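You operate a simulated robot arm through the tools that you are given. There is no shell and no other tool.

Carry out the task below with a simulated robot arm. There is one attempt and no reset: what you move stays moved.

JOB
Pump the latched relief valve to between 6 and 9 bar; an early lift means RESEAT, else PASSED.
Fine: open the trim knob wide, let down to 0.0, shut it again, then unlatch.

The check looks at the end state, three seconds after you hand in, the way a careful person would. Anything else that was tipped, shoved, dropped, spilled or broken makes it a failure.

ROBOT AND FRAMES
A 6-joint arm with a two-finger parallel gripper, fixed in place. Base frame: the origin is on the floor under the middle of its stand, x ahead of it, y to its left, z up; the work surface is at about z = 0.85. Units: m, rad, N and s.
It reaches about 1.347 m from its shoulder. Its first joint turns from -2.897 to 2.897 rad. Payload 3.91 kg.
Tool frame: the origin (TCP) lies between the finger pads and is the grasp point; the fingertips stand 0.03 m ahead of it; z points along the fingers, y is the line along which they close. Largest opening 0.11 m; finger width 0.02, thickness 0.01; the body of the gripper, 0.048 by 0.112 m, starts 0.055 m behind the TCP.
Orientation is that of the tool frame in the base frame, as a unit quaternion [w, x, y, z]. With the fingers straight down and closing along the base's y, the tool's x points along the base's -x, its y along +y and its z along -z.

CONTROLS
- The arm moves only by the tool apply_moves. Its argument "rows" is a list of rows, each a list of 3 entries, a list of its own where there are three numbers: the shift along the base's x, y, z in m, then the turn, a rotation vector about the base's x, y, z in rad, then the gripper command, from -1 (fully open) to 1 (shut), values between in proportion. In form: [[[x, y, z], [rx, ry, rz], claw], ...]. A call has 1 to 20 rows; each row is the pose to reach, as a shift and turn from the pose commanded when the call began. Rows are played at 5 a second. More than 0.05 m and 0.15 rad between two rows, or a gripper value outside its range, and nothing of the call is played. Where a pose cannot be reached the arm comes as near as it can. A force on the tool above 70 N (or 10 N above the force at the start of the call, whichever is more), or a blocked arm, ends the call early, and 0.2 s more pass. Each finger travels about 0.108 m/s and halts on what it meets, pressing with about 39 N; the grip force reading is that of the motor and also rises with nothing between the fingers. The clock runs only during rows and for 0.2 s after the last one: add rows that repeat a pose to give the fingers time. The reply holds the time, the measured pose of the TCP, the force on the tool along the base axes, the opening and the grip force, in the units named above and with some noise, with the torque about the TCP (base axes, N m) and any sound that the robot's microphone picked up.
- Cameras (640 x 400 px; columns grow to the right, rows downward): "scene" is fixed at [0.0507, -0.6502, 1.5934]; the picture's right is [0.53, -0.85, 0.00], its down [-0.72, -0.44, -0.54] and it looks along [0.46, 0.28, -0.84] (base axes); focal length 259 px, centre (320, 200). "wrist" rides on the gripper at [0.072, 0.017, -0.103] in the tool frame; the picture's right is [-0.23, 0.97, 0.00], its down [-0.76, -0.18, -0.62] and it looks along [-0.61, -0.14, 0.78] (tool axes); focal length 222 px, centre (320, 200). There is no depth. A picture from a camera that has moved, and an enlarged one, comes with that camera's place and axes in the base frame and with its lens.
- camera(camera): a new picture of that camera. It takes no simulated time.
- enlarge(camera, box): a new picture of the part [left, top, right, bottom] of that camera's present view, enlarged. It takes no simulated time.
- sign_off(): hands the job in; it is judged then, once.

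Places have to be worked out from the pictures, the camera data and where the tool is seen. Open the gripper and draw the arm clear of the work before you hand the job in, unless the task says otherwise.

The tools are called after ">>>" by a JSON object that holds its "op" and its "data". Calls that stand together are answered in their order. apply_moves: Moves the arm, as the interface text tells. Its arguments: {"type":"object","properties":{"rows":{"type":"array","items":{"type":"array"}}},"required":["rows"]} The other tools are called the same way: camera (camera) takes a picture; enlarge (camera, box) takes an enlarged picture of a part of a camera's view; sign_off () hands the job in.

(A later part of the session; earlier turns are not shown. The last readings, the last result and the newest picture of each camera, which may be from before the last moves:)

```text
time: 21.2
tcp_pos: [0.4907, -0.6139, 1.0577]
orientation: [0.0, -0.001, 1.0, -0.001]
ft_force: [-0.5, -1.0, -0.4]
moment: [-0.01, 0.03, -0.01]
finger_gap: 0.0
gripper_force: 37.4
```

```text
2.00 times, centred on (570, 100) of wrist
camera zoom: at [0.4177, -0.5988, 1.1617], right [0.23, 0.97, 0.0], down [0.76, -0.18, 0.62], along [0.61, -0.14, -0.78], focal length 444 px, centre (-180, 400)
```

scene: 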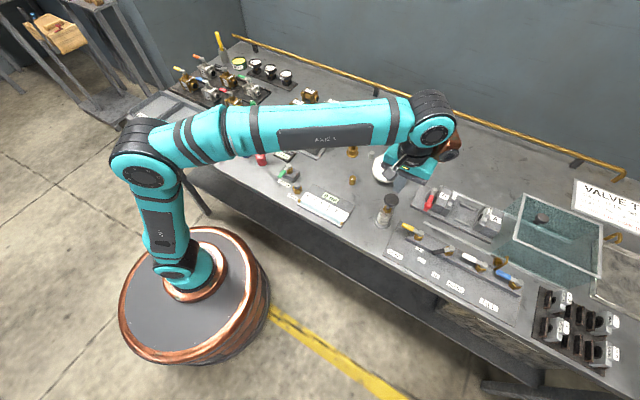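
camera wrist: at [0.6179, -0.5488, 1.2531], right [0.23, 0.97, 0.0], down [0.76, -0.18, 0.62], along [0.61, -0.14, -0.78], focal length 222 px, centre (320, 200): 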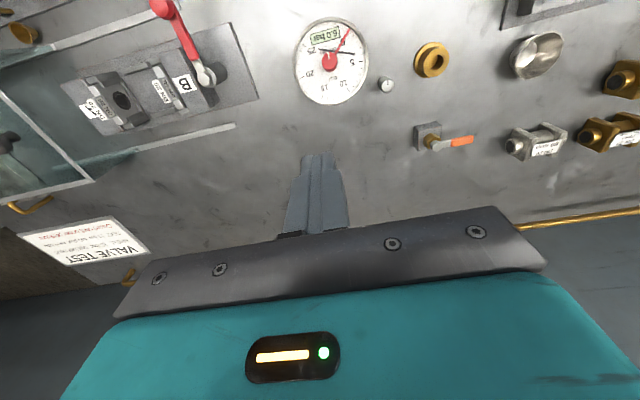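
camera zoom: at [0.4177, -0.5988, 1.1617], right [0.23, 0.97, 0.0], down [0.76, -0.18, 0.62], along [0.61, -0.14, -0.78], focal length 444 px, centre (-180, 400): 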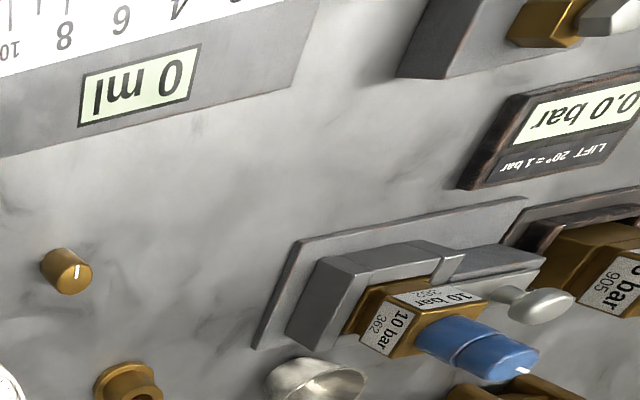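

Gauge holds 7.7 bar, no lift and no sound, and LIFT still 0.0: so the verdict is heading to PASSED. Now I go above the brass knob, estimated at (0.582, -0.459) with its top near z 0.875, and partly open the fingers.

>>> {"op": "apply_moves", "data": {"rows": [[[0.0, 0.03, 0.02], [0, 0, 0], 0.5], [[0.02, 0.07, 0.02], [0, 0, 0], 0.0], [[0.045, 0.105, 0.02], [0, 0, 0], 0.0], [[0.07, 0.135, 0.01], [0, 0, 0], 0.0], [[0.09, 0.155, -0.01], [0, 0, 0], 0.0], [[0.091, 0.155, -0.04], [0, 0, 0], 0.0], [[0.091, 0.155, -0.07], [0, 0, 0], 0.0]]}}

>>> {"op": "camera", "data": {"camera": "wrist"}}

>>> {"op": "enlarge", "data": {"camera": "wrist", "box": [240, 60, 400, 200]}}

>>> {"op": "enlarge", "data": {"camera": "scene", "box": [300, 120, 440, 230]}}

```text
time: 22.8
tcp_pos: [0.5805, -0.4579, 0.9883]
orientation: [0.0, 0.0, 1.0, 0.0]
ft_force: [0.6, 1.0, 0.8]
moment: [0.02, -0.03, -0.04]
finger_gap: 0.055
gripper_force: 0.0
```

```text
taken
camera wrist: at [0.5078, -0.4419, 1.092], right [0.23, 0.97, 0.0], down [0.76, -0.18, 0.62], along [0.61, -0.14, -0.78], focal length 222 px, centre (320, 200)
```

wrist: 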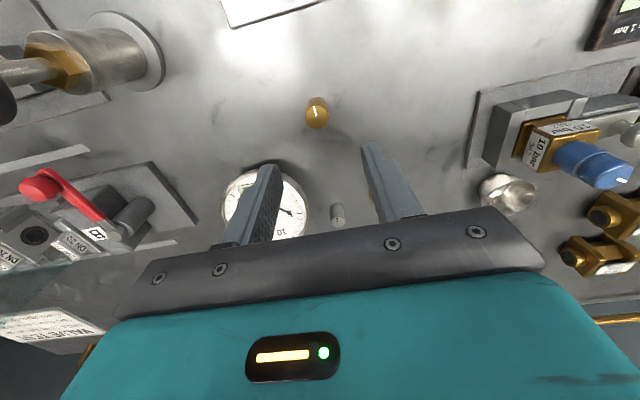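

```text
2.86 times, centred on (320, 130) of wrist
camera zoom: at [0.5078, -0.4419, 1.092], right [0.23, 0.97, 0.0], down [0.76, -0.18, 0.62], along [0.61, -0.14, -0.78], focal length 635 px, centre (320, 400)
```

zoom: 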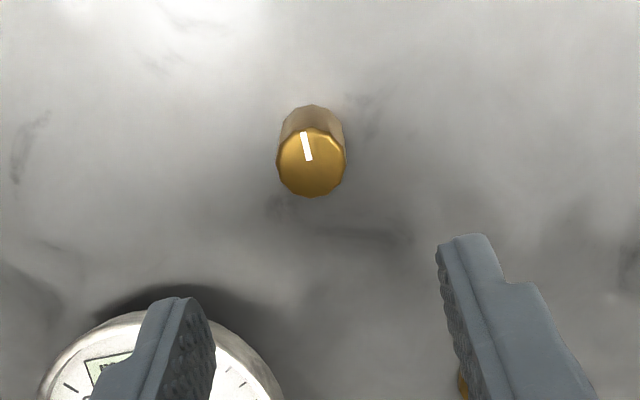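

```text
3.64 times, centred on (370, 175) of scene
camera zoom: at [0.0507, -0.6502, 1.5934], right [0.53, -0.85, 0.0], down [-0.72, -0.44, -0.54], along [0.46, 0.28, -0.84], focal length 943 px, centre (138, 291)
```

zoom: 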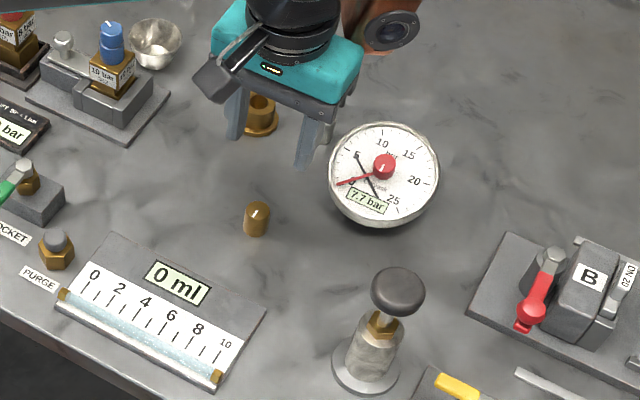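

The scene camera has a clear view of the gauge (7.7 bar) and the knob sits at about (0.578, -0.460). I pre-turn the gripper 0.9 rad clockwise, descend around the brass knob and grip it.

>>> {"op": "apply_moves", "data": {"rows": [[[-0.0025, -0.002, -0.01], [0, 0, -0.15], 0.0], [[-0.0025, -0.002, -0.02], [0, 0, -0.3], 0.0], [[-0.0025, -0.002, -0.03], [0, 0, -0.45], 0.0], [[-0.0025, -0.002, -0.04], [0, 0, -0.6], 0.0], [[-0.0025, -0.002, -0.04], [0, 0, -0.75], 0.0], [[-0.0025, -0.002, -0.04], [0, 0, -0.9], 0.0], [[-0.0025, -0.002, -0.04], [0, 0, -0.9], 0.0]]}}

>>> {"op": "camera", "data": {"camera": "wrist"}}

>>> {"op": "enlarge", "data": {"camera": "scene", "box": [300, 120, 440, 230]}}

```text
time: 24.4
tcp_pos: [0.579, -0.4609, 0.9491]
orientation: [0.0, 0.436, 0.9, 0.001]
ft_force: [0.0, -0.2, 0.6]
moment: [-0.01, 0.0, 0.01]
finger_gap: 0.0552
gripper_force: 0.0
```

```text
taken
camera wrist: at [0.5474, -0.395, 1.0523], right [0.9, 0.43, 0.0], down [0.33, -0.71, 0.62], along [0.27, -0.56, -0.78], focal length 222 px, centre (320, 200)
```

wrist: 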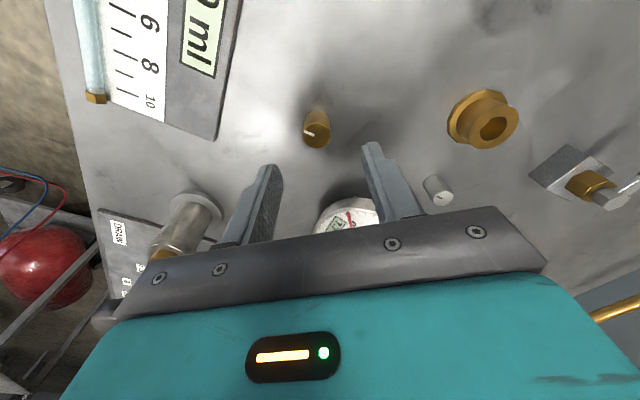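

```text
3.64 times, centred on (370, 175) of scene
camera zoom: at [0.0507, -0.6502, 1.5934], right [0.53, -0.85, 0.0], down [-0.72, -0.44, -0.54], along [0.46, 0.28, -0.84], focal length 943 px, centre (138, 291)
```

zoom: 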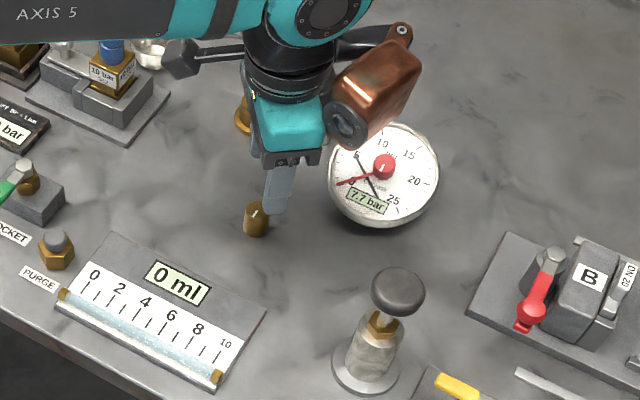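

The knob lies within about 2 mm of the tool axis. I descend to z ≈ 0.889 and close gently on the knob.

>>> {"op": "apply_moves", "data": {"rows": [[[-0.001, 0.001, -0.02], [0, 0, 0], 0.0], [[-0.001, 0.001, -0.04], [0, 0, 0], 0.0], [[-0.001, 0.001, -0.06], [0, 0, 0], 0.0], [[-0.001, 0.001, -0.06], [0, 0, 0], 1], [[-0.001, 0.001, -0.06], [0, 0, 0], 1], [[-0.001, 0.001, -0.06], [0, 0, 0], 1]]}}

>>> {"op": "enlarge", "data": {"camera": "scene", "box": [300, 120, 440, 230]}}

>>> {"op": "camera", "data": {"camera": "wrist"}}

```text
time: 25.8
tcp_pos: [0.5766, -0.4622, 0.8899]
orientation: [-0.001, 0.436, 0.9, -0.001]
ft_force: [-8.9, -1.1, -7.1]
moment: [-0.39, 0.01, 0.04]
finger_gap: 0.0238
gripper_force: 45.6
```

```text
3.64 times, centred on (370, 175) of scene
camera zoom: at [0.0507, -0.6502, 1.5934], right [0.53, -0.85, 0.0], down [-0.72, -0.44, -0.54], along [0.46, 0.28, -0.84], focal length 943 px, centre (138, 291)
```

zoom: 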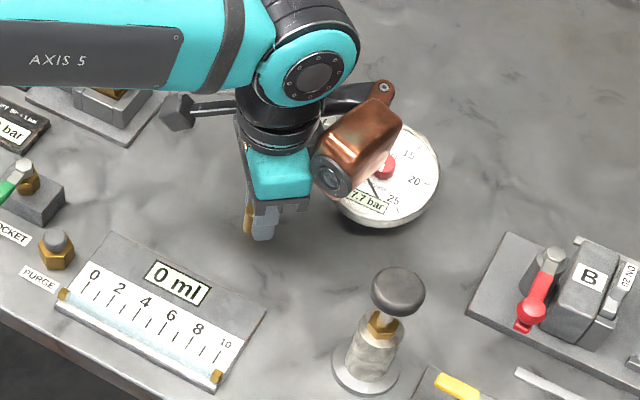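

```text
taken
camera wrist: at [0.5452, -0.3954, 0.9932], right [0.9, 0.43, 0.0], down [0.34, -0.71, 0.62], along [0.27, -0.56, -0.78], focal length 222 px, centre (320, 200)
```

wrist: 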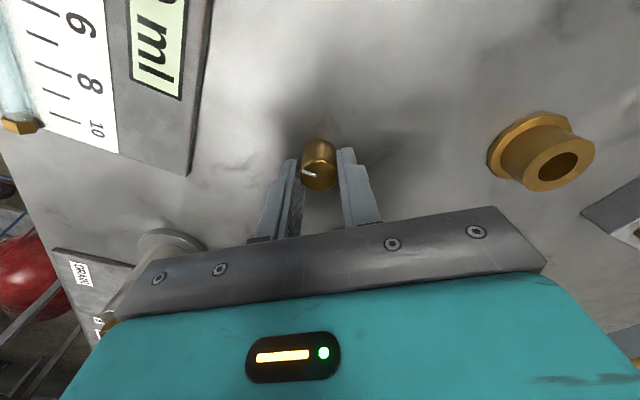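

The knob is gripped (24 mm wide) and the gauge still reads 7.7 bar. I turn it slowly counter-clockwise by 0.4 rad and check the gauge and torque.

>>> {"op": "apply_moves", "data": {"rows": [[[0, 0, 0], [0, 0, 0.1], 1], [[0, 0, 0], [0, 0, 0.2], 1], [[0, 0, 0], [0, 0, 0.3], 1], [[0, 0, 0], [0, 0, 0.4], 1]]}}

>>> {"op": "enlarge", "data": {"camera": "scene", "box": [300, 120, 440, 230]}}

>>> {"op": "enlarge", "data": {"camera": "wrist", "box": [240, 80, 400, 220]}}

```text
time: 26.8
tcp_pos: [0.5768, -0.459, 0.8898]
orientation: [0.0, 0.246, 0.969, 0.0]
ft_force: [-18.8, 4.8, 4.1]
moment: [-0.15, -0.04, 0.02]
finger_gap: 0.0234
gripper_force: 45.2
```

```text
3.64 times, centred on (370, 175) of scene
camera zoom: at [0.0507, -0.6502, 1.5934], right [0.53, -0.85, 0.0], down [-0.72, -0.44, -0.54], along [0.46, 0.28, -0.84], focal length 943 px, centre (138, 291)
```

zoom: 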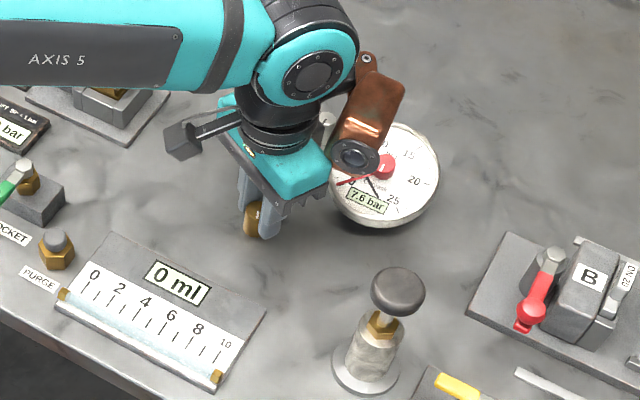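

```text
2.86 times, centred on (320, 150) of wrist
camera zoom: at [0.5218, -0.4124, 0.9931], right [0.66, 0.75, 0.0], down [0.58, -0.52, 0.62], along [0.47, -0.41, -0.78], focal length 635 px, centre (320, 343)
```

zoom: 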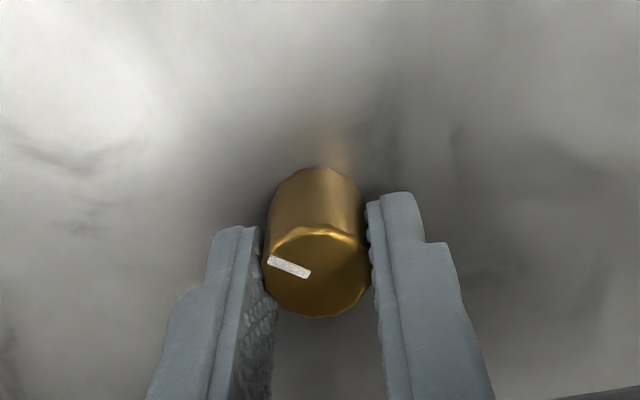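

The gauge fell from 7.7 to 7.6 bar, so this brass knob is the trim bleed. I keep opening it counter-clockwise.

>>> {"op": "apply_moves", "data": {"rows": [[[-0.001, 0, 0], [0, 0, 0.12], 1], [[-0.001, 0, 0], [0, 0, 0.24], 1], [[-0.001, 0, 0], [0, 0, 0.36], 1], [[-0.001, 0, 0], [0, 0, 0.48], 1], [[-0.001, 0, 0], [0, 0, 0.6], 1], [[-0.001, 0, 0], [0, 0, 0.72], 1], [[-0.001, 0, 0], [0, 0, 0.84], 1]]}}

>>> {"op": "enlarge", "data": {"camera": "scene", "box": [300, 120, 440, 230]}}

>>> {"op": "enlarge", "data": {"camera": "wrist", "box": [240, 80, 400, 220]}}

```text
time: 28.4
tcp_pos: [0.5769, -0.4598, 0.8897]
orientation: [0.0, -0.171, 0.985, 0.0]
ft_force: [16.7, 28.0, 19.0]
moment: [0.97, -0.5, -0.05]
finger_gap: 0.0237
gripper_force: 44.7
```

```text
3.64 times, centred on (370, 175) of scene
camera zoom: at [0.0507, -0.6502, 1.5934], right [0.53, -0.85, 0.0], down [-0.72, -0.44, -0.54], along [0.46, 0.28, -0.84], focal length 943 px, centre (138, 291)
```

zoom: 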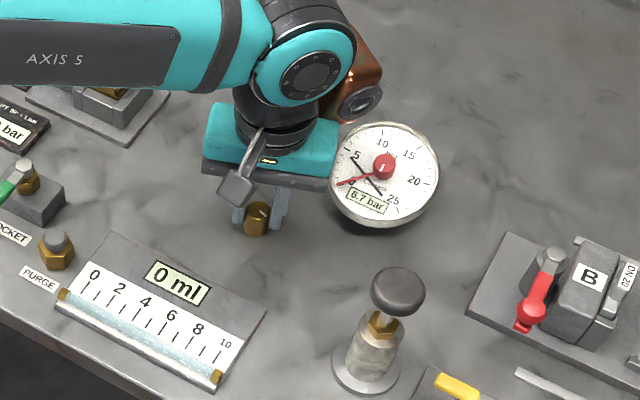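

```text
2.86 times, centred on (320, 150) of wrist
camera zoom: at [0.5031, -0.4687, 0.9926], right [-0.11, 0.99, 0.0], down [0.78, 0.09, 0.62], along [0.62, 0.07, -0.78], focal length 635 px, centre (320, 343)
```

zoom: 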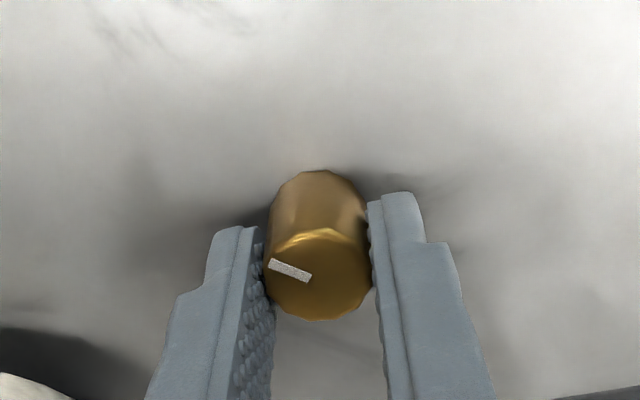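

Pressure is falling (6.7 bar). I continue opening with a small correction to relieve the side force.

>>> {"op": "apply_moves", "data": {"rows": [[[0.001, 0.0015, 0.0005], [0, 0, 0.1], 1], [[0.001, 0.0015, 0.0005], [0, 0, 0.2], 1], [[0.001, 0.0015, 0.0005], [0, 0, 0.3], 1], [[0.001, 0.0015, 0.0005], [0, 0, 0.4], 1], [[0.001, 0.0015, 0.0005], [0, 0, 0.5], 1], [[0.001, 0.0015, 0.0005], [0, 0, 0.6], 1], [[0.001, 0.0015, 0.0005], [0, 0, 0.7], 1]]}}

>>> {"op": "enlarge", "data": {"camera": "scene", "box": [300, 120, 440, 230]}}

>>> {"op": "enlarge", "data": {"camera": "wrist", "box": [240, 80, 400, 220]}}

```text
time: 30.0
tcp_pos: [0.5771, -0.4588, 0.8883]
orientation: [0.0, -0.498, 0.867, 0.0]
ft_force: [-24.3, 34.5, -15.9]
moment: [0.32, 1.01, -0.07]
finger_gap: 0.0239
gripper_force: 44.8
```

```text
3.64 times, centred on (370, 175) of scene
camera zoom: at [0.0507, -0.6502, 1.5934], right [0.53, -0.85, 0.0], down [-0.72, -0.44, -0.54], along [0.46, 0.28, -0.84], focal length 943 px, centre (138, 291)
```

zoom: 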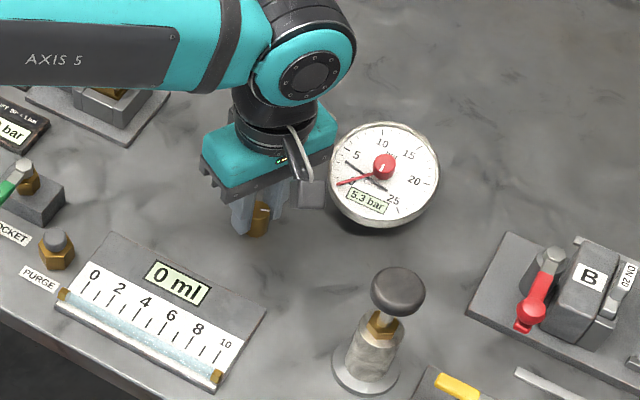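

```text
2.86 times, centred on (320, 150) of wrist
camera zoom: at [0.5253, -0.5138, 0.9926], right [-0.73, 0.69, 0.0], down [0.54, 0.57, 0.62], along [0.43, 0.45, -0.78], focal length 635 px, centre (320, 343)
```

zoom: 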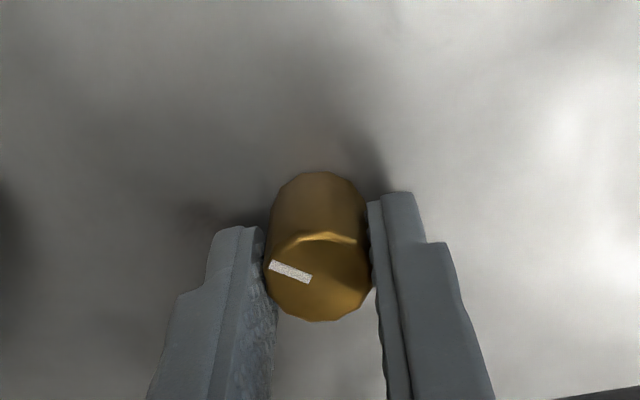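

5.3 bar and falling; the knob has turned about 110° with hardly any torque, so it isn't at its stop yet. I correct the side load and continue opening.

>>> {"op": "apply_moves", "data": {"rows": [[[-0.001, 0.001, 0], [0, 0, 0.1], 1], [[-0.002, 0.0015, 0], [0, 0, 0.2], 1], [[-0.002, 0.0015, 0], [0, 0, 0.3], 1], [[-0.002, 0.0015, 0], [0, 0, 0.4], 1]]}}

>>> {"op": "enlarge", "data": {"camera": "scene", "box": [300, 120, 440, 230]}}

>>> {"op": "enlarge", "data": {"camera": "wrist", "box": [240, 80, 400, 220]}}

```text
time: 31.0
tcp_pos: [0.5752, -0.4588, 0.8883]
orientation: [0.0, -0.661, 0.751, 0.0]
ft_force: [-12.1, 6.9, -14.2]
moment: [0.47, 0.35, 0.04]
finger_gap: 0.0235
gripper_force: 45.4
```

```text
3.64 times, centred on (370, 175) of scene
camera zoom: at [0.0507, -0.6502, 1.5934], right [0.53, -0.85, 0.0], down [-0.72, -0.44, -0.54], along [0.46, 0.28, -0.84], focal length 943 px, centre (138, 291)
```

zoom: 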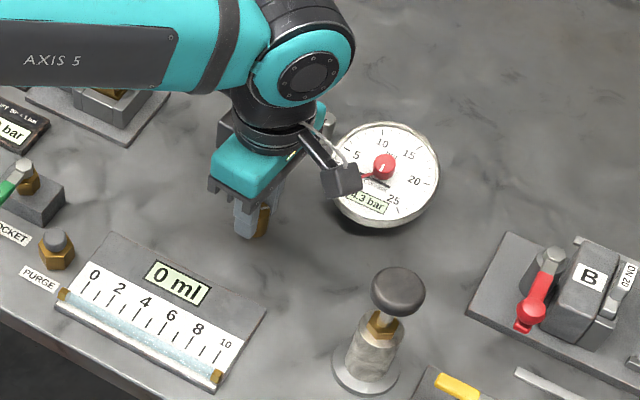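

```text
2.86 times, centred on (320, 150) of wrist
camera zoom: at [0.5494, -0.529, 0.9926], right [-0.94, 0.35, 0.0], down [0.27, 0.73, 0.62], along [0.22, 0.58, -0.78], focal length 635 px, centre (320, 343)
```

zoom: 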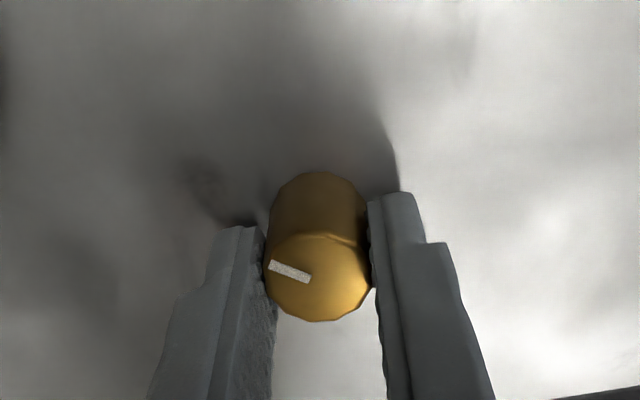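

4.3 bar at about 134° open, still no stop. I keep turning.

>>> {"op": "apply_moves", "data": {"rows": [[[0, 0, 0.0005], [0, 0, 0.12], 1], [[0, 0, 0.0005], [0, 0, 0.24], 1], [[0, 0, 0.0005], [0, 0, 0.36], 1], [[0, 0, 0.0005], [0, 0, 0.48], 1], [[0, 0, 0.0005], [0, 0, 0.6], 1]]}}

>>> {"op": "enlarge", "data": {"camera": "scene", "box": [300, 120, 440, 230]}}

>>> {"op": "enlarge", "data": {"camera": "wrist", "box": [240, 80, 400, 220]}}

```text
time: 32.2
tcp_pos: [0.575, -0.4591, 0.8889]
orientation: [-0.001, 0.852, -0.523, -0.001]
ft_force: [-23.7, 1.8, -23.9]
moment: [-0.44, 0.41, -0.04]
finger_gap: 0.0236
gripper_force: 44.9
```

```text
3.64 times, centred on (370, 175) of scene
camera zoom: at [0.0507, -0.6502, 1.5934], right [0.53, -0.85, 0.0], down [-0.72, -0.44, -0.54], along [0.46, 0.28, -0.84], focal length 943 px, centre (138, 291)
```

zoom: 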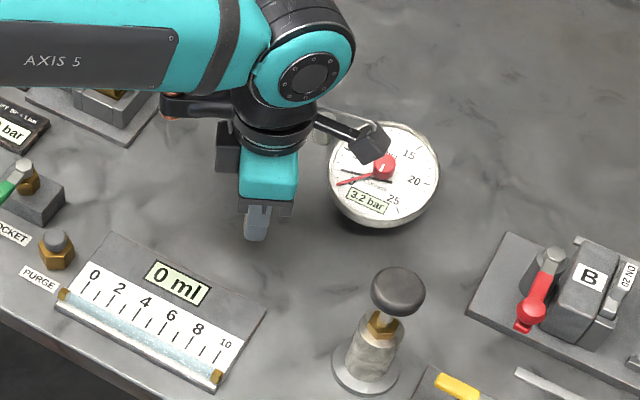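

```text
2.86 times, centred on (320, 150) of wrist
camera zoom: at [0.5927, -0.532, 0.9926], right [-0.97, -0.24, 0.0], down [-0.19, 0.76, 0.62], along [-0.15, 0.61, -0.78], focal length 635 px, centre (320, 343)
```

zoom: 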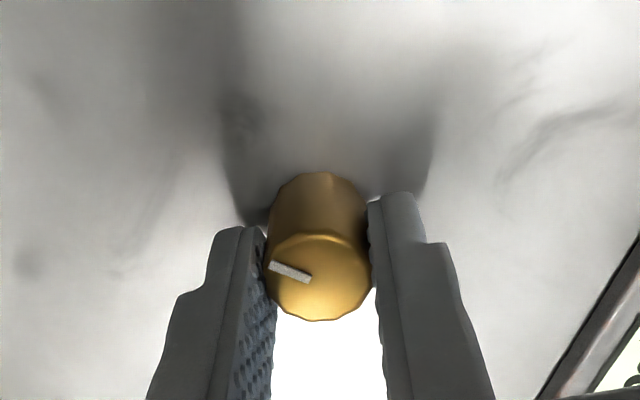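

3.2 bar at about 168° open; still no stop and low torque. I continue a bit more; the wrist camera stays well above the gauge.

>>> {"op": "apply_moves", "data": {"rows": [[[-0.001, 0, 0], [0, 0, 0.1], 1], [[-0.001, 0, 0], [0, 0, 0.2], 1], [[-0.001, 0, 0], [0, 0, 0.3], 1], [[-0.001, 0, 0], [0, 0, 0.4], 1]]}}

>>> {"op": "enlarge", "data": {"camera": "scene", "box": [300, 120, 440, 230]}}

>>> {"op": "enlarge", "data": {"camera": "wrist", "box": [240, 80, 400, 220]}}

```text
time: 33.2
tcp_pos: [0.5752, -0.4588, 0.8891]
orientation: [0.0, 0.91, -0.416, -0.001]
ft_force: [-22.9, -14.3, -18.9]
moment: [-0.3, 0.23, -0.08]
finger_gap: 0.0237
gripper_force: 44.5
out of reach, approached as far as the arm can: row 3, 4
```

```text
3.64 times, centred on (370, 175) of scene
camera zoom: at [0.0507, -0.6502, 1.5934], right [0.53, -0.85, 0.0], down [-0.72, -0.44, -0.54], along [0.46, 0.28, -0.84], focal length 943 px, centre (138, 291)
```

zoom: 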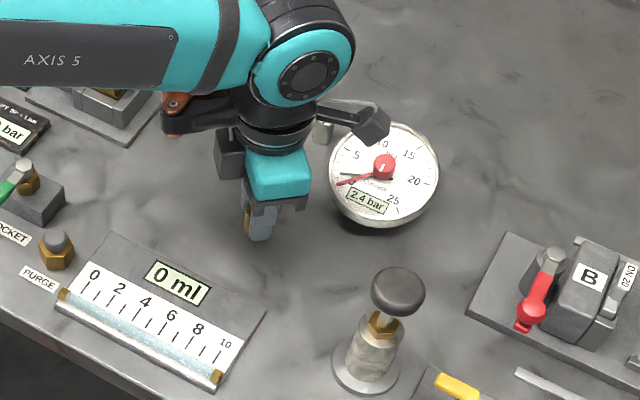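

```text
2.86 times, centred on (320, 150) of wrist
camera zoom: at [0.6095, -0.5255, 0.9934], right [-0.88, -0.47, 0.0], down [-0.36, 0.69, 0.62], along [-0.29, 0.55, -0.78], focal length 635 px, centre (320, 343)
```

zoom: 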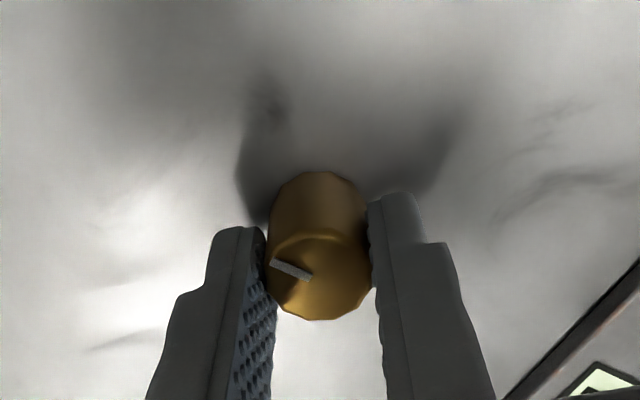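

The wrist reached its limit with the knob opened about 182°; pressure is down to 2.4 bar and still falling, with no stop felt. I release, lift slightly and unwind the wrist to regrip and be able to open it further.

>>> {"op": "apply_moves", "data": {"rows": [[[0, 0, 0], [0, 0, 0], 0.0], [[0, 0, 0], [0, 0, 0], 0.0], [[0, 0, 0.03], [0, 0, 0], 0.0], [[0, 0, 0.06], [0, 0, 0], 0.0], [[0, 0, 0.06], [0, 0, -0.15], 0.0], [[0, 0, 0.06], [0, 0, -0.3], 0.0], [[0, 0, 0.06], [0, 0, -0.45], 0.0], [[0, 0, 0.06], [0, 0, -0.6], 0.0], [[0, 0, 0.06], [0, 0, -0.75], 0.0], [[0, 0, 0.06], [0, 0, -0.9], 0.0], [[0, 0, 0.06], [0, 0, -1.05], 0.0], [[0, 0, 0.06], [0, 0, -1.2], 0.0], [[0, 0, 0.06], [0, 0, -1.35], 0.0], [[0, 0, 0.06], [0, 0, -1.5], 0.0], [[0, 0, 0.06], [0, 0, -1.65], 0.0], [[0, 0, 0.06], [0, 0, -1.8], 0.0], [[0, 0, 0.06], [0, 0, -1.95], 0.0], [[0, 0, 0.06], [0, 0, -2.1], 0.0]]}}

>>> {"op": "enlarge", "data": {"camera": "scene", "box": [300, 120, 440, 230]}}

>>> {"op": "camera", "data": {"camera": "wrist"}}

```text
time: 37.0
tcp_pos: [0.5753, -0.4572, 0.9502]
orientation: [0.0, -0.091, 0.996, 0.002]
ft_force: [-0.1, -0.5, 0.9]
moment: [0.01, 0.03, -0.01]
finger_gap: 0.0549
gripper_force: 0.0
```

```text
3.64 times, centred on (370, 175) of scene
camera zoom: at [0.0507, -0.6502, 1.5934], right [0.53, -0.85, 0.0], down [-0.72, -0.44, -0.54], along [0.46, 0.28, -0.84], focal length 943 px, centre (138, 291)
```

zoom: 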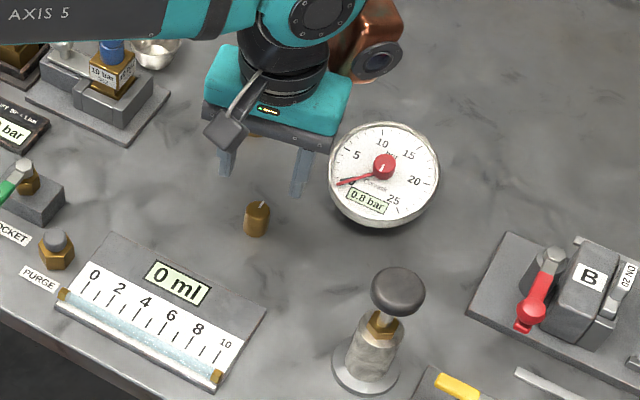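

```text
taken
camera wrist: at [0.5007, -0.4557, 1.0538], right [0.05, 1.0, 0.0], down [0.78, -0.04, 0.62], along [0.62, -0.03, -0.78], focal length 222 px, centre (320, 200)
```

wrist: 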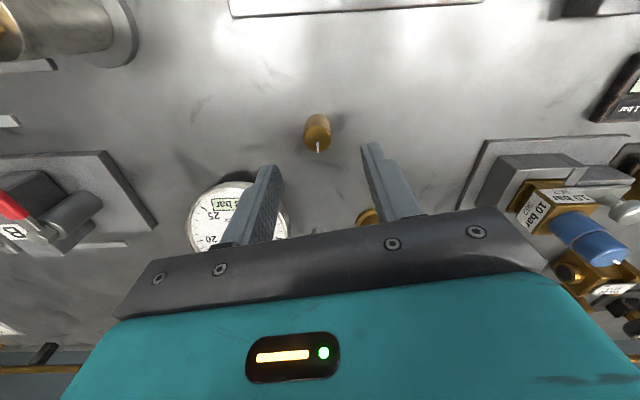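

Down to 0.8 bar with the mark now pointing away from the robot. I unwind the rest of the way, regrip the knob and open it further until a stop or clearly wide.

>>> {"op": "apply_moves", "data": {"rows": [[[0, 0, 0], [0, 0, -0.15], 0.0], [[0, 0, 0], [0, 0, -0.3], 0.0], [[0, 0, 0], [0, 0, -0.45], 0.0], [[0, 0, 0], [0, 0, -0.6], 0.0], [[0, 0, 0], [0, 0, -0.75], 0.0], [[0, 0, 0], [0, 0, -0.9], 0.0], [[0, 0, 0], [0, 0, -1.04], 0.0], [[0.0, -0.001, -0.03], [0, 0, -1.04], 0.0], [[0.0, -0.001, -0.06], [0, 0, -1.04], 0.0], [[0.0, -0.001, -0.06], [0, 0, -1.04], 1], [[0.0, -0.001, -0.06], [0, 0, -1.04], 1], [[0.0, -0.001, -0.06], [0, 0, -1.04], 1]]}}

>>> {"op": "enlarge", "data": {"camera": "scene", "box": [300, 120, 440, 230]}}

>>> {"op": "enlarge", "data": {"camera": "wrist", "box": [240, 80, 400, 220]}}

```text
time: 39.6
tcp_pos: [0.5769, -0.4613, 0.8882]
orientation: [0.001, 0.414, 0.91, 0.001]
ft_force: [1.2, 5.4, -6.7]
moment: [-0.66, -0.58, -0.03]
finger_gap: 0.0235
gripper_force: 45.0
```

```text
3.64 times, centred on (370, 175) of scene
camera zoom: at [0.0507, -0.6502, 1.5934], right [0.53, -0.85, 0.0], down [-0.72, -0.44, -0.54], along [0.46, 0.28, -0.84], focal length 943 px, centre (138, 291)
```

zoom: 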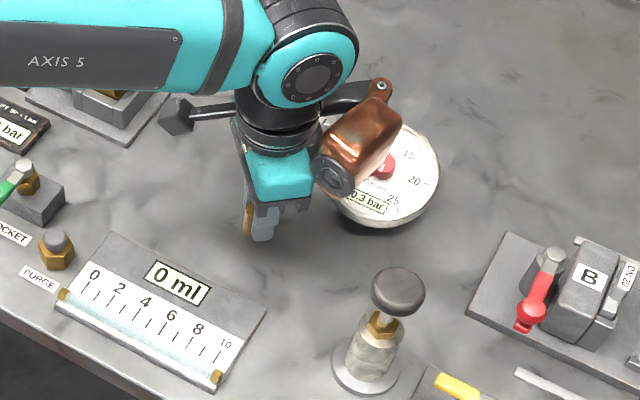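

```text
2.86 times, centred on (320, 150) of wrist
camera zoom: at [0.5413, -0.3964, 0.9924], right [0.88, 0.47, 0.0], down [0.37, -0.69, 0.62], along [0.29, -0.55, -0.78], focal length 635 px, centre (320, 343)
```

zoom: 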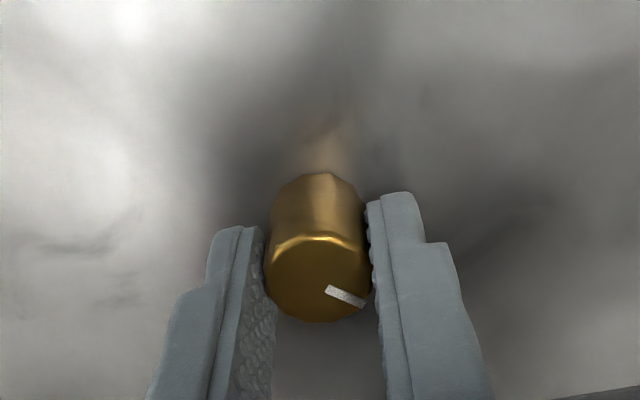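

0.3 bar now, knob regripped with its mark to the right in the wrist view. I turn it further open, watching for a stop.

>>> {"op": "apply_moves", "data": {"rows": [[[0, 0, 0], [0, 0, 0.12], 1], [[0, 0, 0], [0, 0, 0.24], 1], [[0, 0, 0], [0, 0, 0.36], 1], [[0, 0, 0], [0, 0, 0.48], 1], [[0, 0, 0], [0, 0, 0.6], 1], [[0, 0, 0], [0, 0, 0.72], 1], [[0, 0, 0], [0, 0, 0.84], 1]]}}

>>> {"op": "enlarge", "data": {"camera": "scene", "box": [300, 120, 440, 230]}}

>>> {"op": "enlarge", "data": {"camera": "wrist", "box": [240, 80, 400, 220]}}

```text
time: 41.2
tcp_pos: [0.5739, -0.4597, 0.8898]
orientation: [0.001, 0.006, 1.0, 0.001]
ft_force: [-2.2, -5.5, 1.0]
moment: [-0.13, 0.16, -0.42]
finger_gap: 0.0234
gripper_force: 45.4
```

```text
3.64 times, centred on (370, 175) of scene
camera zoom: at [0.0507, -0.6502, 1.5934], right [0.53, -0.85, 0.0], down [-0.72, -0.44, -0.54], along [0.46, 0.28, -0.84], focal length 943 px, centre (138, 291)
```

zoom: 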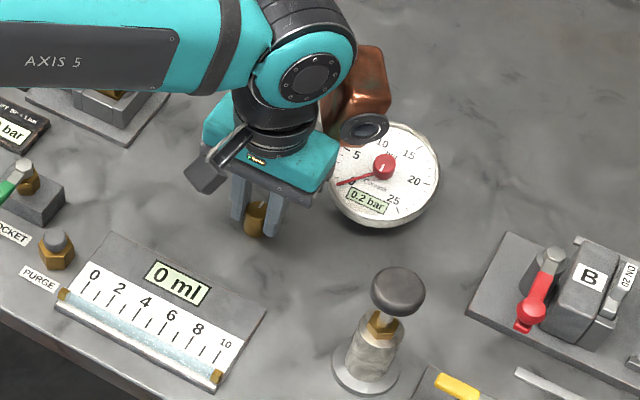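

```text
2.86 times, centred on (320, 150) of wrist
camera zoom: at [0.5017, -0.4432, 0.9935], right [0.24, 0.97, 0.0], down [0.76, -0.19, 0.62], along [0.6, -0.15, -0.78], focal length 635 px, centre (320, 343)
```

zoom: 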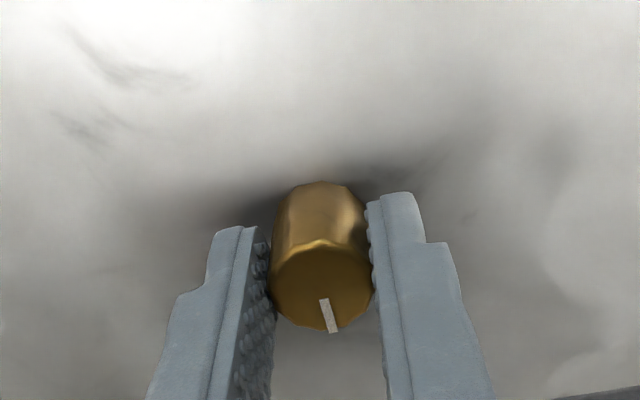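

The knob has reached its stop: it no longer follows the gripper, the mark points straight away from the robot (180° open), and torque rose. Gauge is at 0.2 bar. I release, and swing the wrist counter-clockwise while the pressure finishes falling, ready for the closing turn.

>>> {"op": "apply_moves", "data": {"rows": [[[0, 0, 0], [0, 0, 0], 0.0], [[0, 0, 0], [0, 0, 0], 0.0], [[0, 0, 0.03], [0, 0, 0], 0.0], [[0, 0, 0.06], [0, 0, 0], 0.0], [[0, 0, 0.06], [0, 0, 0.15], 0.0], [[0, 0, 0.06], [0, 0, 0.3], 0.0], [[0, 0, 0.06], [0, 0, 0.45], 0.0], [[0, 0, 0.06], [0, 0, 0.6], 0.0], [[0, 0, 0.06], [0, 0, 0.75], 0.0], [[0, 0, 0.06], [0, 0, 0.9], 0.0], [[0, 0, 0.06], [0, 0, 1.05], 0.0], [[0, 0, 0.06], [0, 0, 1.2], 0.0], [[0, 0, 0.06], [0, 0, 1.35], 0.0], [[0, 0, 0.06], [0, 0, 1.5], 0.0], [[0, 0, 0.06], [0, 0, 1.65], 0.0], [[0, 0, 0.06], [0, 0, 1.8], 0.0], [[0, 0, 0.06], [0, 0, 1.95], 0.0], [[0, 0, 0.06], [0, 0, 1.95], 0.0]]}}

>>> {"op": "enlarge", "data": {"camera": "scene", "box": [300, 120, 440, 230]}}

>>> {"op": "camera", "data": {"camera": "wrist"}}

```text
time: 45.0
tcp_pos: [0.5742, -0.4583, 0.9485]
orientation: [0.001, 0.824, -0.567, -0.002]
ft_force: [0.2, -1.0, -0.2]
moment: [0.01, 0.0, 0.01]
finger_gap: 0.0549
gripper_force: 0.0
```

```text
3.64 times, centred on (370, 175) of scene
camera zoom: at [0.0507, -0.6502, 1.5934], right [0.53, -0.85, 0.0], down [-0.72, -0.44, -0.54], along [0.46, 0.28, -0.84], focal length 943 px, centre (138, 291)
```

zoom: 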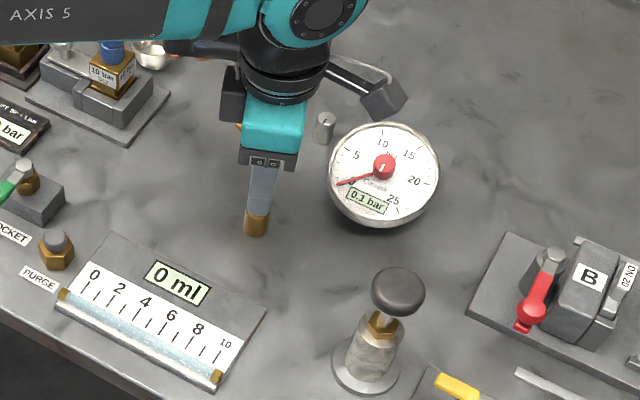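

```text
taken
camera wrist: at [0.5855, -0.5338, 1.0531], right [-0.99, -0.14, 0.0], down [-0.11, 0.78, 0.62], along [-0.09, 0.62, -0.78], focal length 222 px, centre (320, 200)
```

wrist: 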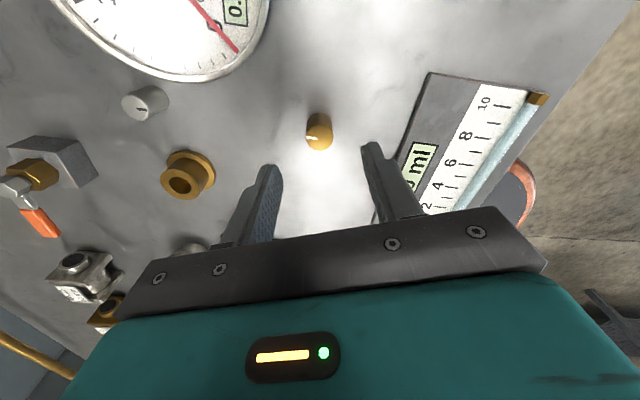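

The gauge is at 0.1 bar and still creeping down; I wait four seconds with the knob left wide open.

>>> {"op": "apply_moves", "data": {"rows": [[[0, 0, 0], [0, 0, 0], 0.0], [[0, 0, 0], [0, 0, 0], 0.0], [[0, 0, 0], [0, 0, 0], 0.0], [[0, 0, 0], [0, 0, 0], 0.0], [[0, 0, 0], [0, 0, 0], 0.0], [[0, 0, 0], [0, 0, 0], 0.0], [[0, 0, 0], [0, 0, 0], 0.0], [[0, 0, 0], [0, 0, 0], 0.0], [[0, 0, 0], [0, 0, 0], 0.0], [[0, 0, 0], [0, 0, 0], 0.0], [[0, 0, 0], [0, 0, 0], 0.0], [[0, 0, 0], [0, 0, 0], 0.0], [[0, 0, 0], [0, 0, 0], 0.0], [[0, 0, 0], [0, 0, 0], 0.0], [[0, 0, 0], [0, 0, 0], 0.0], [[0, 0, 0], [0, 0, 0], 0.0], [[0, 0, 0], [0, 0, 0], 0.0], [[0, 0, 0], [0, 0, 0], 0.0], [[0, 0, 0], [0, 0, 0], 0.0], [[0, 0, 0], [0, 0, 0], 0.0]]}}

>>> {"op": "enlarge", "data": {"camera": "scene", "box": [370, 140, 430, 190]}}

```text
time: 49.2
tcp_pos: [0.575, -0.4598, 0.9489]
orientation: [0.001, 0.824, -0.567, 0.0]
ft_force: [0.1, 0.0, 0.2]
moment: [-0.02, -0.03, -0.01]
finger_gap: 0.0548
gripper_force: 0.1
```

```text
8.00 times, centred on (400, 165) of scene
camera zoom: at [0.0507, -0.6502, 1.5934], right [0.53, -0.85, 0.0], down [-0.72, -0.44, -0.54], along [0.46, 0.28, -0.84], focal length 2075 px, centre (-320, 480)
```

zoom: 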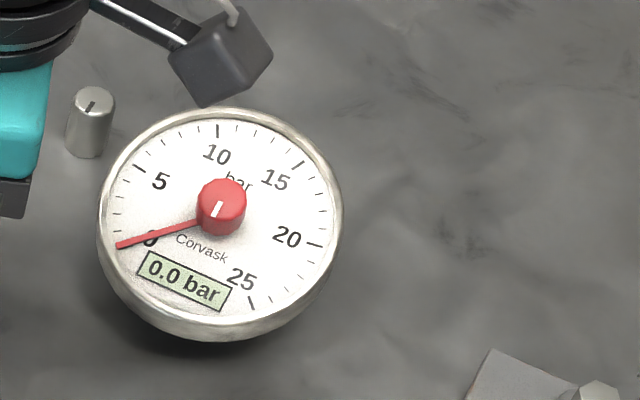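

It reads 0.0 bar. I wait another four seconds so no residual remains before shutting the knob.

>>> {"op": "apply_moves", "data": {"rows": [[[0, 0, 0], [0, 0, 0], 0.0], [[0, 0, 0], [0, 0, 0], 0.0], [[0, 0, 0], [0, 0, 0], 0.0], [[0, 0, 0], [0, 0, 0], 0.0], [[0, 0, 0], [0, 0, 0], 0.0], [[0, 0, 0], [0, 0, 0], 0.0], [[0, 0, 0], [0, 0, 0], 0.0], [[0, 0, 0], [0, 0, 0], 0.0], [[0, 0, 0], [0, 0, 0], 0.0], [[0, 0, 0], [0, 0, 0], 0.0], [[0, 0, 0], [0, 0, 0], 0.0], [[0, 0, 0], [0, 0, 0], 0.0], [[0, 0, 0], [0, 0, 0], 0.0], [[0, 0, 0], [0, 0, 0], 0.0], [[0, 0, 0], [0, 0, 0], 0.0], [[0, 0, 0], [0, 0, 0], 0.0], [[0.001, -0.001, -0.03], [0, 0, 0], 0.0], [[0.001, -0.001, -0.06], [0, 0, 0], 0.0], [[0.001, -0.001, -0.06], [0, 0, 0], 1], [[0.001, -0.001, -0.06], [0, 0, 0], 1]]}}

>>> {"op": "enlarge", "data": {"camera": "scene", "box": [300, 120, 440, 230]}}

>>> {"op": "enlarge", "data": {"camera": "wrist", "box": [240, 80, 400, 220]}}

```text
time: 53.4
tcp_pos: [0.5752, -0.4591, 0.8895]
orientation: [0.001, 0.824, -0.567, -0.002]
ft_force: [-10.6, 1.6, -6.2]
moment: [-0.29, -0.38, 0.0]
finger_gap: 0.0235
gripper_force: 44.8
```

```text
3.64 times, centred on (370, 175) of scene
camera zoom: at [0.0507, -0.6502, 1.5934], right [0.53, -0.85, 0.0], down [-0.72, -0.44, -0.54], along [0.46, 0.28, -0.84], focal length 943 px, centre (138, 291)
```

zoom: 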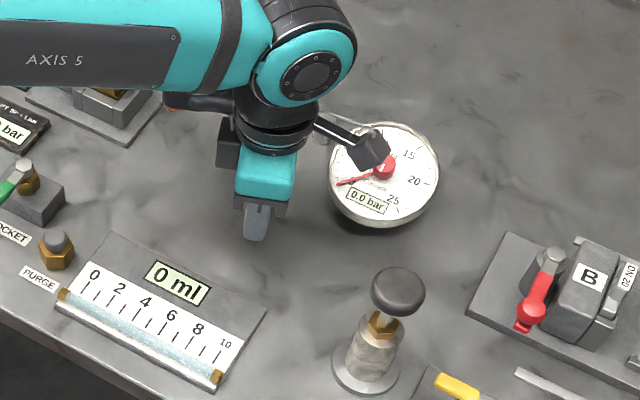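

```text
2.86 times, centred on (320, 150) of wrist
camera zoom: at [0.5858, -0.5346, 0.993], right [-0.99, -0.13, 0.0], down [-0.1, 0.78, 0.62], along [-0.09, 0.62, -0.78], focal length 635 px, centre (320, 343)
```

zoom: 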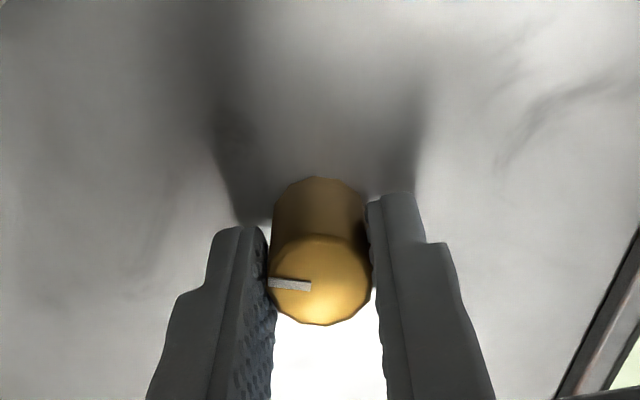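

Knob gripped again, gauge 0.0. I now turn it clockwise to shut, in stages.

>>> {"op": "apply_moves", "data": {"rows": [[[-0.001, 0, 0], [0, 0, -0.12], 1], [[-0.001, 0, 0], [0, 0, -0.24], 1], [[-0.001, 0, 0], [0, 0, -0.36], 1], [[-0.001, 0, 0], [0, 0, -0.48], 1], [[-0.001, 0, 0], [0, 0, -0.6], 1], [[-0.001, 0, 0], [0, 0, -0.72], 1], [[-0.001, 0, 0], [0, 0, -0.84], 1], [[-0.001, 0, 0], [0, 0, -0.96], 1], [[0, 0, 0], [0, 0, -1.08], 1], [[0, 0, 0], [0, 0, -1.2], 1]]}}

>>> {"op": "enlarge", "data": {"camera": "wrist", "box": [240, 80, 400, 220]}}

```text
time: 55.6
tcp_pos: [0.5748, -0.4595, 0.8886]
orientation: [-0.001, -0.358, 0.934, 0.001]
ft_force: [-4.9, -2.5, -7.4]
moment: [-0.14, -0.51, 0.02]
finger_gap: 0.0232
gripper_force: 45.4
```

```text
2.86 times, centred on (320, 150) of wrist
camera zoom: at [0.5106, -0.4971, 0.9931], right [-0.48, 0.88, 0.0], down [0.69, 0.38, 0.62], along [0.54, 0.3, -0.78], focal length 635 px, centre (320, 343)
```

zoom: 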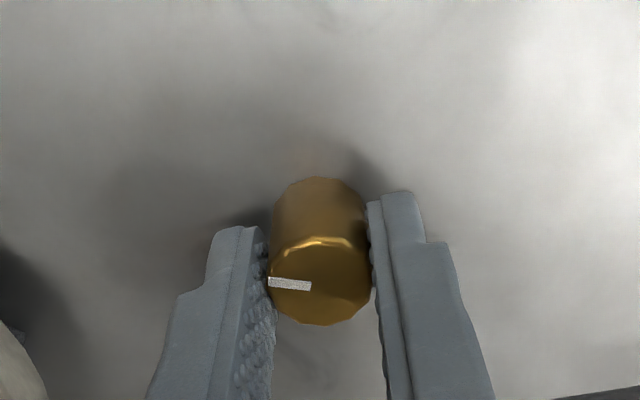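

The knob follows the gripper (1.2 rad closed). I continue clockwise.

>>> {"op": "apply_moves", "data": {"rows": [[[0, 0, 0], [0, 0, -0.12], 1], [[0, 0, 0], [0, 0, -0.24], 1], [[0, 0, 0], [0, 0, -0.36], 1], [[0, 0, 0], [0, 0, -0.48], 1], [[0, 0, 0], [0, 0, -0.6], 1], [[0, 0, 0], [0, 0, -0.72], 1], [[0, 0, 0], [0, 0, -0.84], 1], [[0, 0, 0], [0, 0, -0.96], 1], [[0, 0, 0], [0, 0, -1.08], 1], [[0, 0, 0], [0, 0, -1.2], 1]]}}

>>> {"op": "enlarge", "data": {"camera": "wrist", "box": [240, 80, 400, 220]}}

```text
time: 57.8
tcp_pos: [0.575, -0.4608, 0.8877]
orientation: [0.0, 0.231, 0.973, 0.002]
ft_force: [-14.9, 3.3, -9.7]
moment: [0.01, 0.19, 0.01]
finger_gap: 0.0235
gripper_force: 45.2
```

```text
2.86 times, centred on (320, 150) of wrist
camera zoom: at [0.5182, -0.4137, 0.9932], right [0.64, 0.77, 0.0], down [0.6, -0.5, 0.62], along [0.48, -0.4, -0.78], focal length 635 px, centre (320, 343)
```

zoom: 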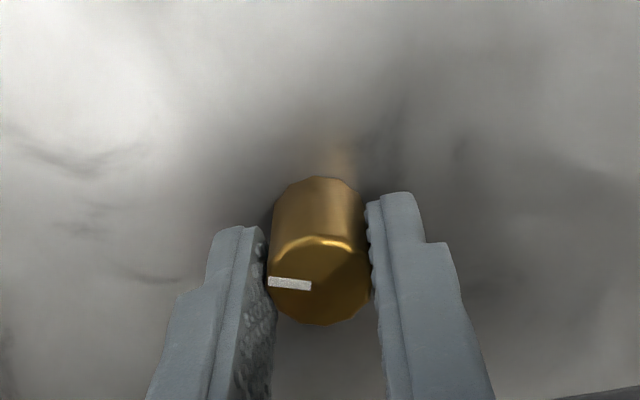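

About 0.74 rad remain. I keep turning clockwise until the torque shows the closed stop.

>>> {"op": "apply_moves", "data": {"rows": [[[0, 0, 0], [0, 0, -0.12], 1], [[0, 0, 0], [0, 0, -0.24], 1], [[0, 0, 0], [0, 0, -0.36], 1], [[0, 0, 0], [0, 0, -0.48], 1], [[0, 0, 0], [0, 0, -0.6], 1], [[0, 0, 0], [0, 0, -0.7], 1], [[0, 0, 0], [0, 0, -0.8], 1], [[0, 0, 0], [0, 0, -0.88], 1]]}}

>>> {"op": "enlarge", "data": {"camera": "wrist", "box": [240, 80, 400, 220]}}

```text
time: 59.6
tcp_pos: [0.5763, -0.4613, 0.8904]
orientation: [0.001, 0.623, 0.782, 0.002]
ft_force: [-10.7, -7.4, -7.8]
moment: [-0.61, 0.39, 0.19]
finger_gap: 0.0236
gripper_force: 44.7
```

```text
2.86 times, centred on (320, 150) of wrist
camera zoom: at [0.5756, -0.3878, 0.9934], right [1.0, 0.0, 0.0], down [-0.01, -0.78, 0.62], along [0.0, -0.62, -0.78], focal length 635 px, centre (320, 343)
```

zoom: 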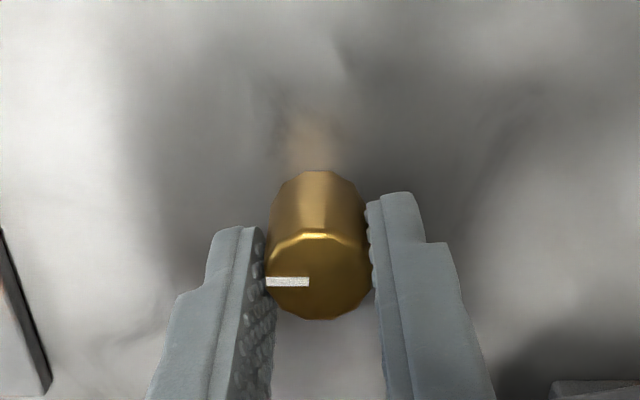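

The mark points back toward the robot (−x), as at the start, and torque is rising. I give it a last small clockwise nudge to seat it against the stop.

>>> {"op": "apply_moves", "data": {"rows": [[[0, 0, 0], [0, 0, -0.08], 1], [[0, 0, 0], [0, 0, -0.16], 1], [[0, 0, 0], [0, 0, -0.2], 1]]}}

>>> {"op": "enlarge", "data": {"camera": "wrist", "box": [240, 80, 400, 220]}}

```text
time: 60.4
tcp_pos: [0.5751, -0.4602, 0.8905]
orientation: [0.002, 0.698, 0.716, 0.001]
ft_force: [-8.2, -8.9, 5.8]
moment: [0.23, 0.63, 0.29]
finger_gap: 0.0238
gripper_force: 44.6
```

```text
2.86 times, centred on (320, 150) of wrist
camera zoom: at [0.59, -0.3879, 0.9936], right [0.98, -0.2, 0.0], down [-0.16, -0.77, 0.62], along [-0.12, -0.61, -0.78], focal length 635 px, centre (320, 343)
```

zoom: 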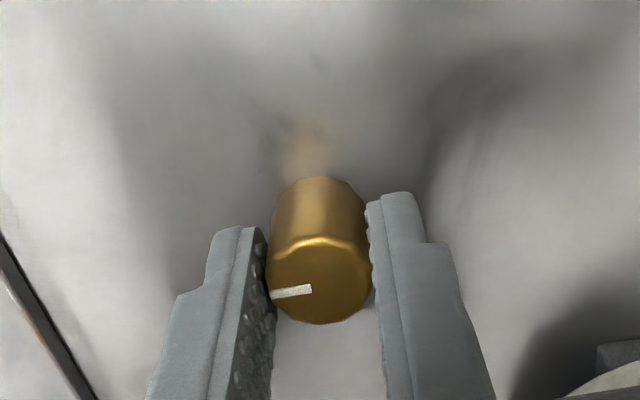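

The knob no longer follows: it is firmly shut. I open the fingers, rise clear and unwind the wrist to neutral.

>>> {"op": "apply_moves", "data": {"rows": [[[0, 0, 0], [0, 0, 0], 0.0], [[0, 0, 0], [0, 0, 0], 0.0], [[0, 0, 0.03], [0, 0, 0], 0.0], [[0, 0, 0.07], [0, 0, 0], 0.0], [[0, 0, 0.11], [0, 0, 0.15], 0.0], [[0, 0, 0.15], [0, 0, 0.3], 0.0], [[0, 0, 0.19], [0, 0, 0.45], 0.0], [[0, 0, 0.19], [0, 0, 0.6], -0.5], [[0, 0, 0.19], [0, 0, 0.75], -1], [[0, 0, 0.19], [0, 0, 0.9], -1], [[0, 0, 0.19], [0, 0, 1.05], -1], [[0, 0, 0.19], [0, 0, 1.2], -1], [[0, 0, 0.19], [0, 0, 1.35], -1], [[0, 0, 0.19], [0, 0, 1.46], -1], [[0, 0, 0.19], [0, 0, 1.546], -1]]}}

>>> {"op": "camera", "data": {"camera": "wrist"}}

>>> {"op": "enlarge", "data": {"camera": "scene", "box": [260, 90, 440, 230]}}

>>> {"op": "enlarge", "data": {"camera": "wrist", "box": [240, 50, 640, 230]}}

```text
time: 63.6
tcp_pos: [0.5748, -0.4591, 1.0793]
orientation: [0.001, -0.002, 1.0, 0.001]
ft_force: [-0.5, -0.2, 0.2]
moment: [0.02, 0.0, 0.05]
finger_gap: 0.1099
gripper_force: 0.1
```

```text
taken
camera wrist: at [0.5029, -0.4445, 1.1835], right [0.22, 0.97, 0.0], down [0.76, -0.18, 0.62], along [0.61, -0.14, -0.78], focal length 222 px, centre (320, 200)
```

wrist: 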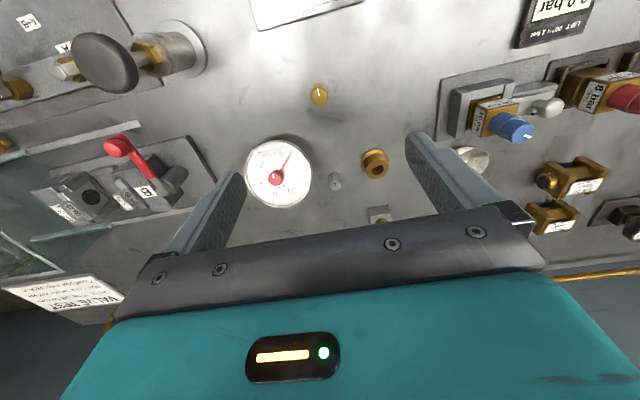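

```text
2.86 times, centred on (350, 160) of scene
camera zoom: at [0.0507, -0.6502, 1.5934], right [0.53, -0.85, 0.0], down [-0.72, -0.44, -0.54], along [0.46, 0.28, -0.84], focal length 741 px, centre (234, 314)
```

zoom: 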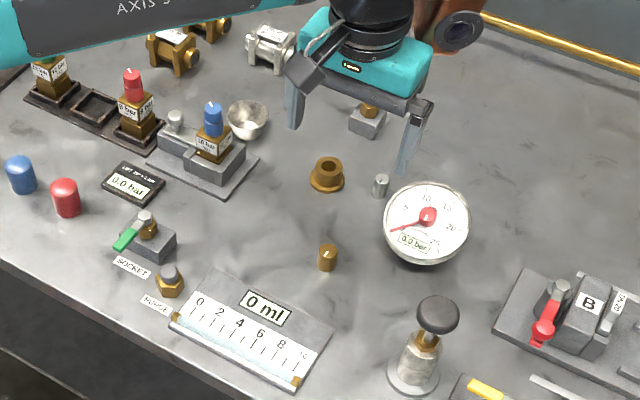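

```text
1.60 times, centred on (440, 140) of wrist
camera zoom: at [0.5029, -0.4445, 1.1835], right [0.22, 0.97, 0.0], down [0.76, -0.18, 0.62], along [0.61, -0.14, -0.78], focal length 355 px, centre (128, 296)
```

zoom: 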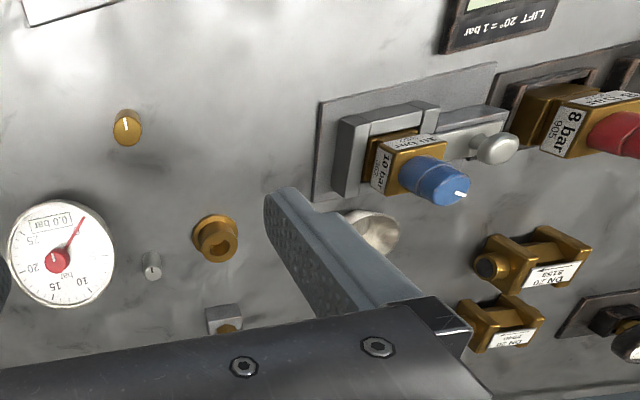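

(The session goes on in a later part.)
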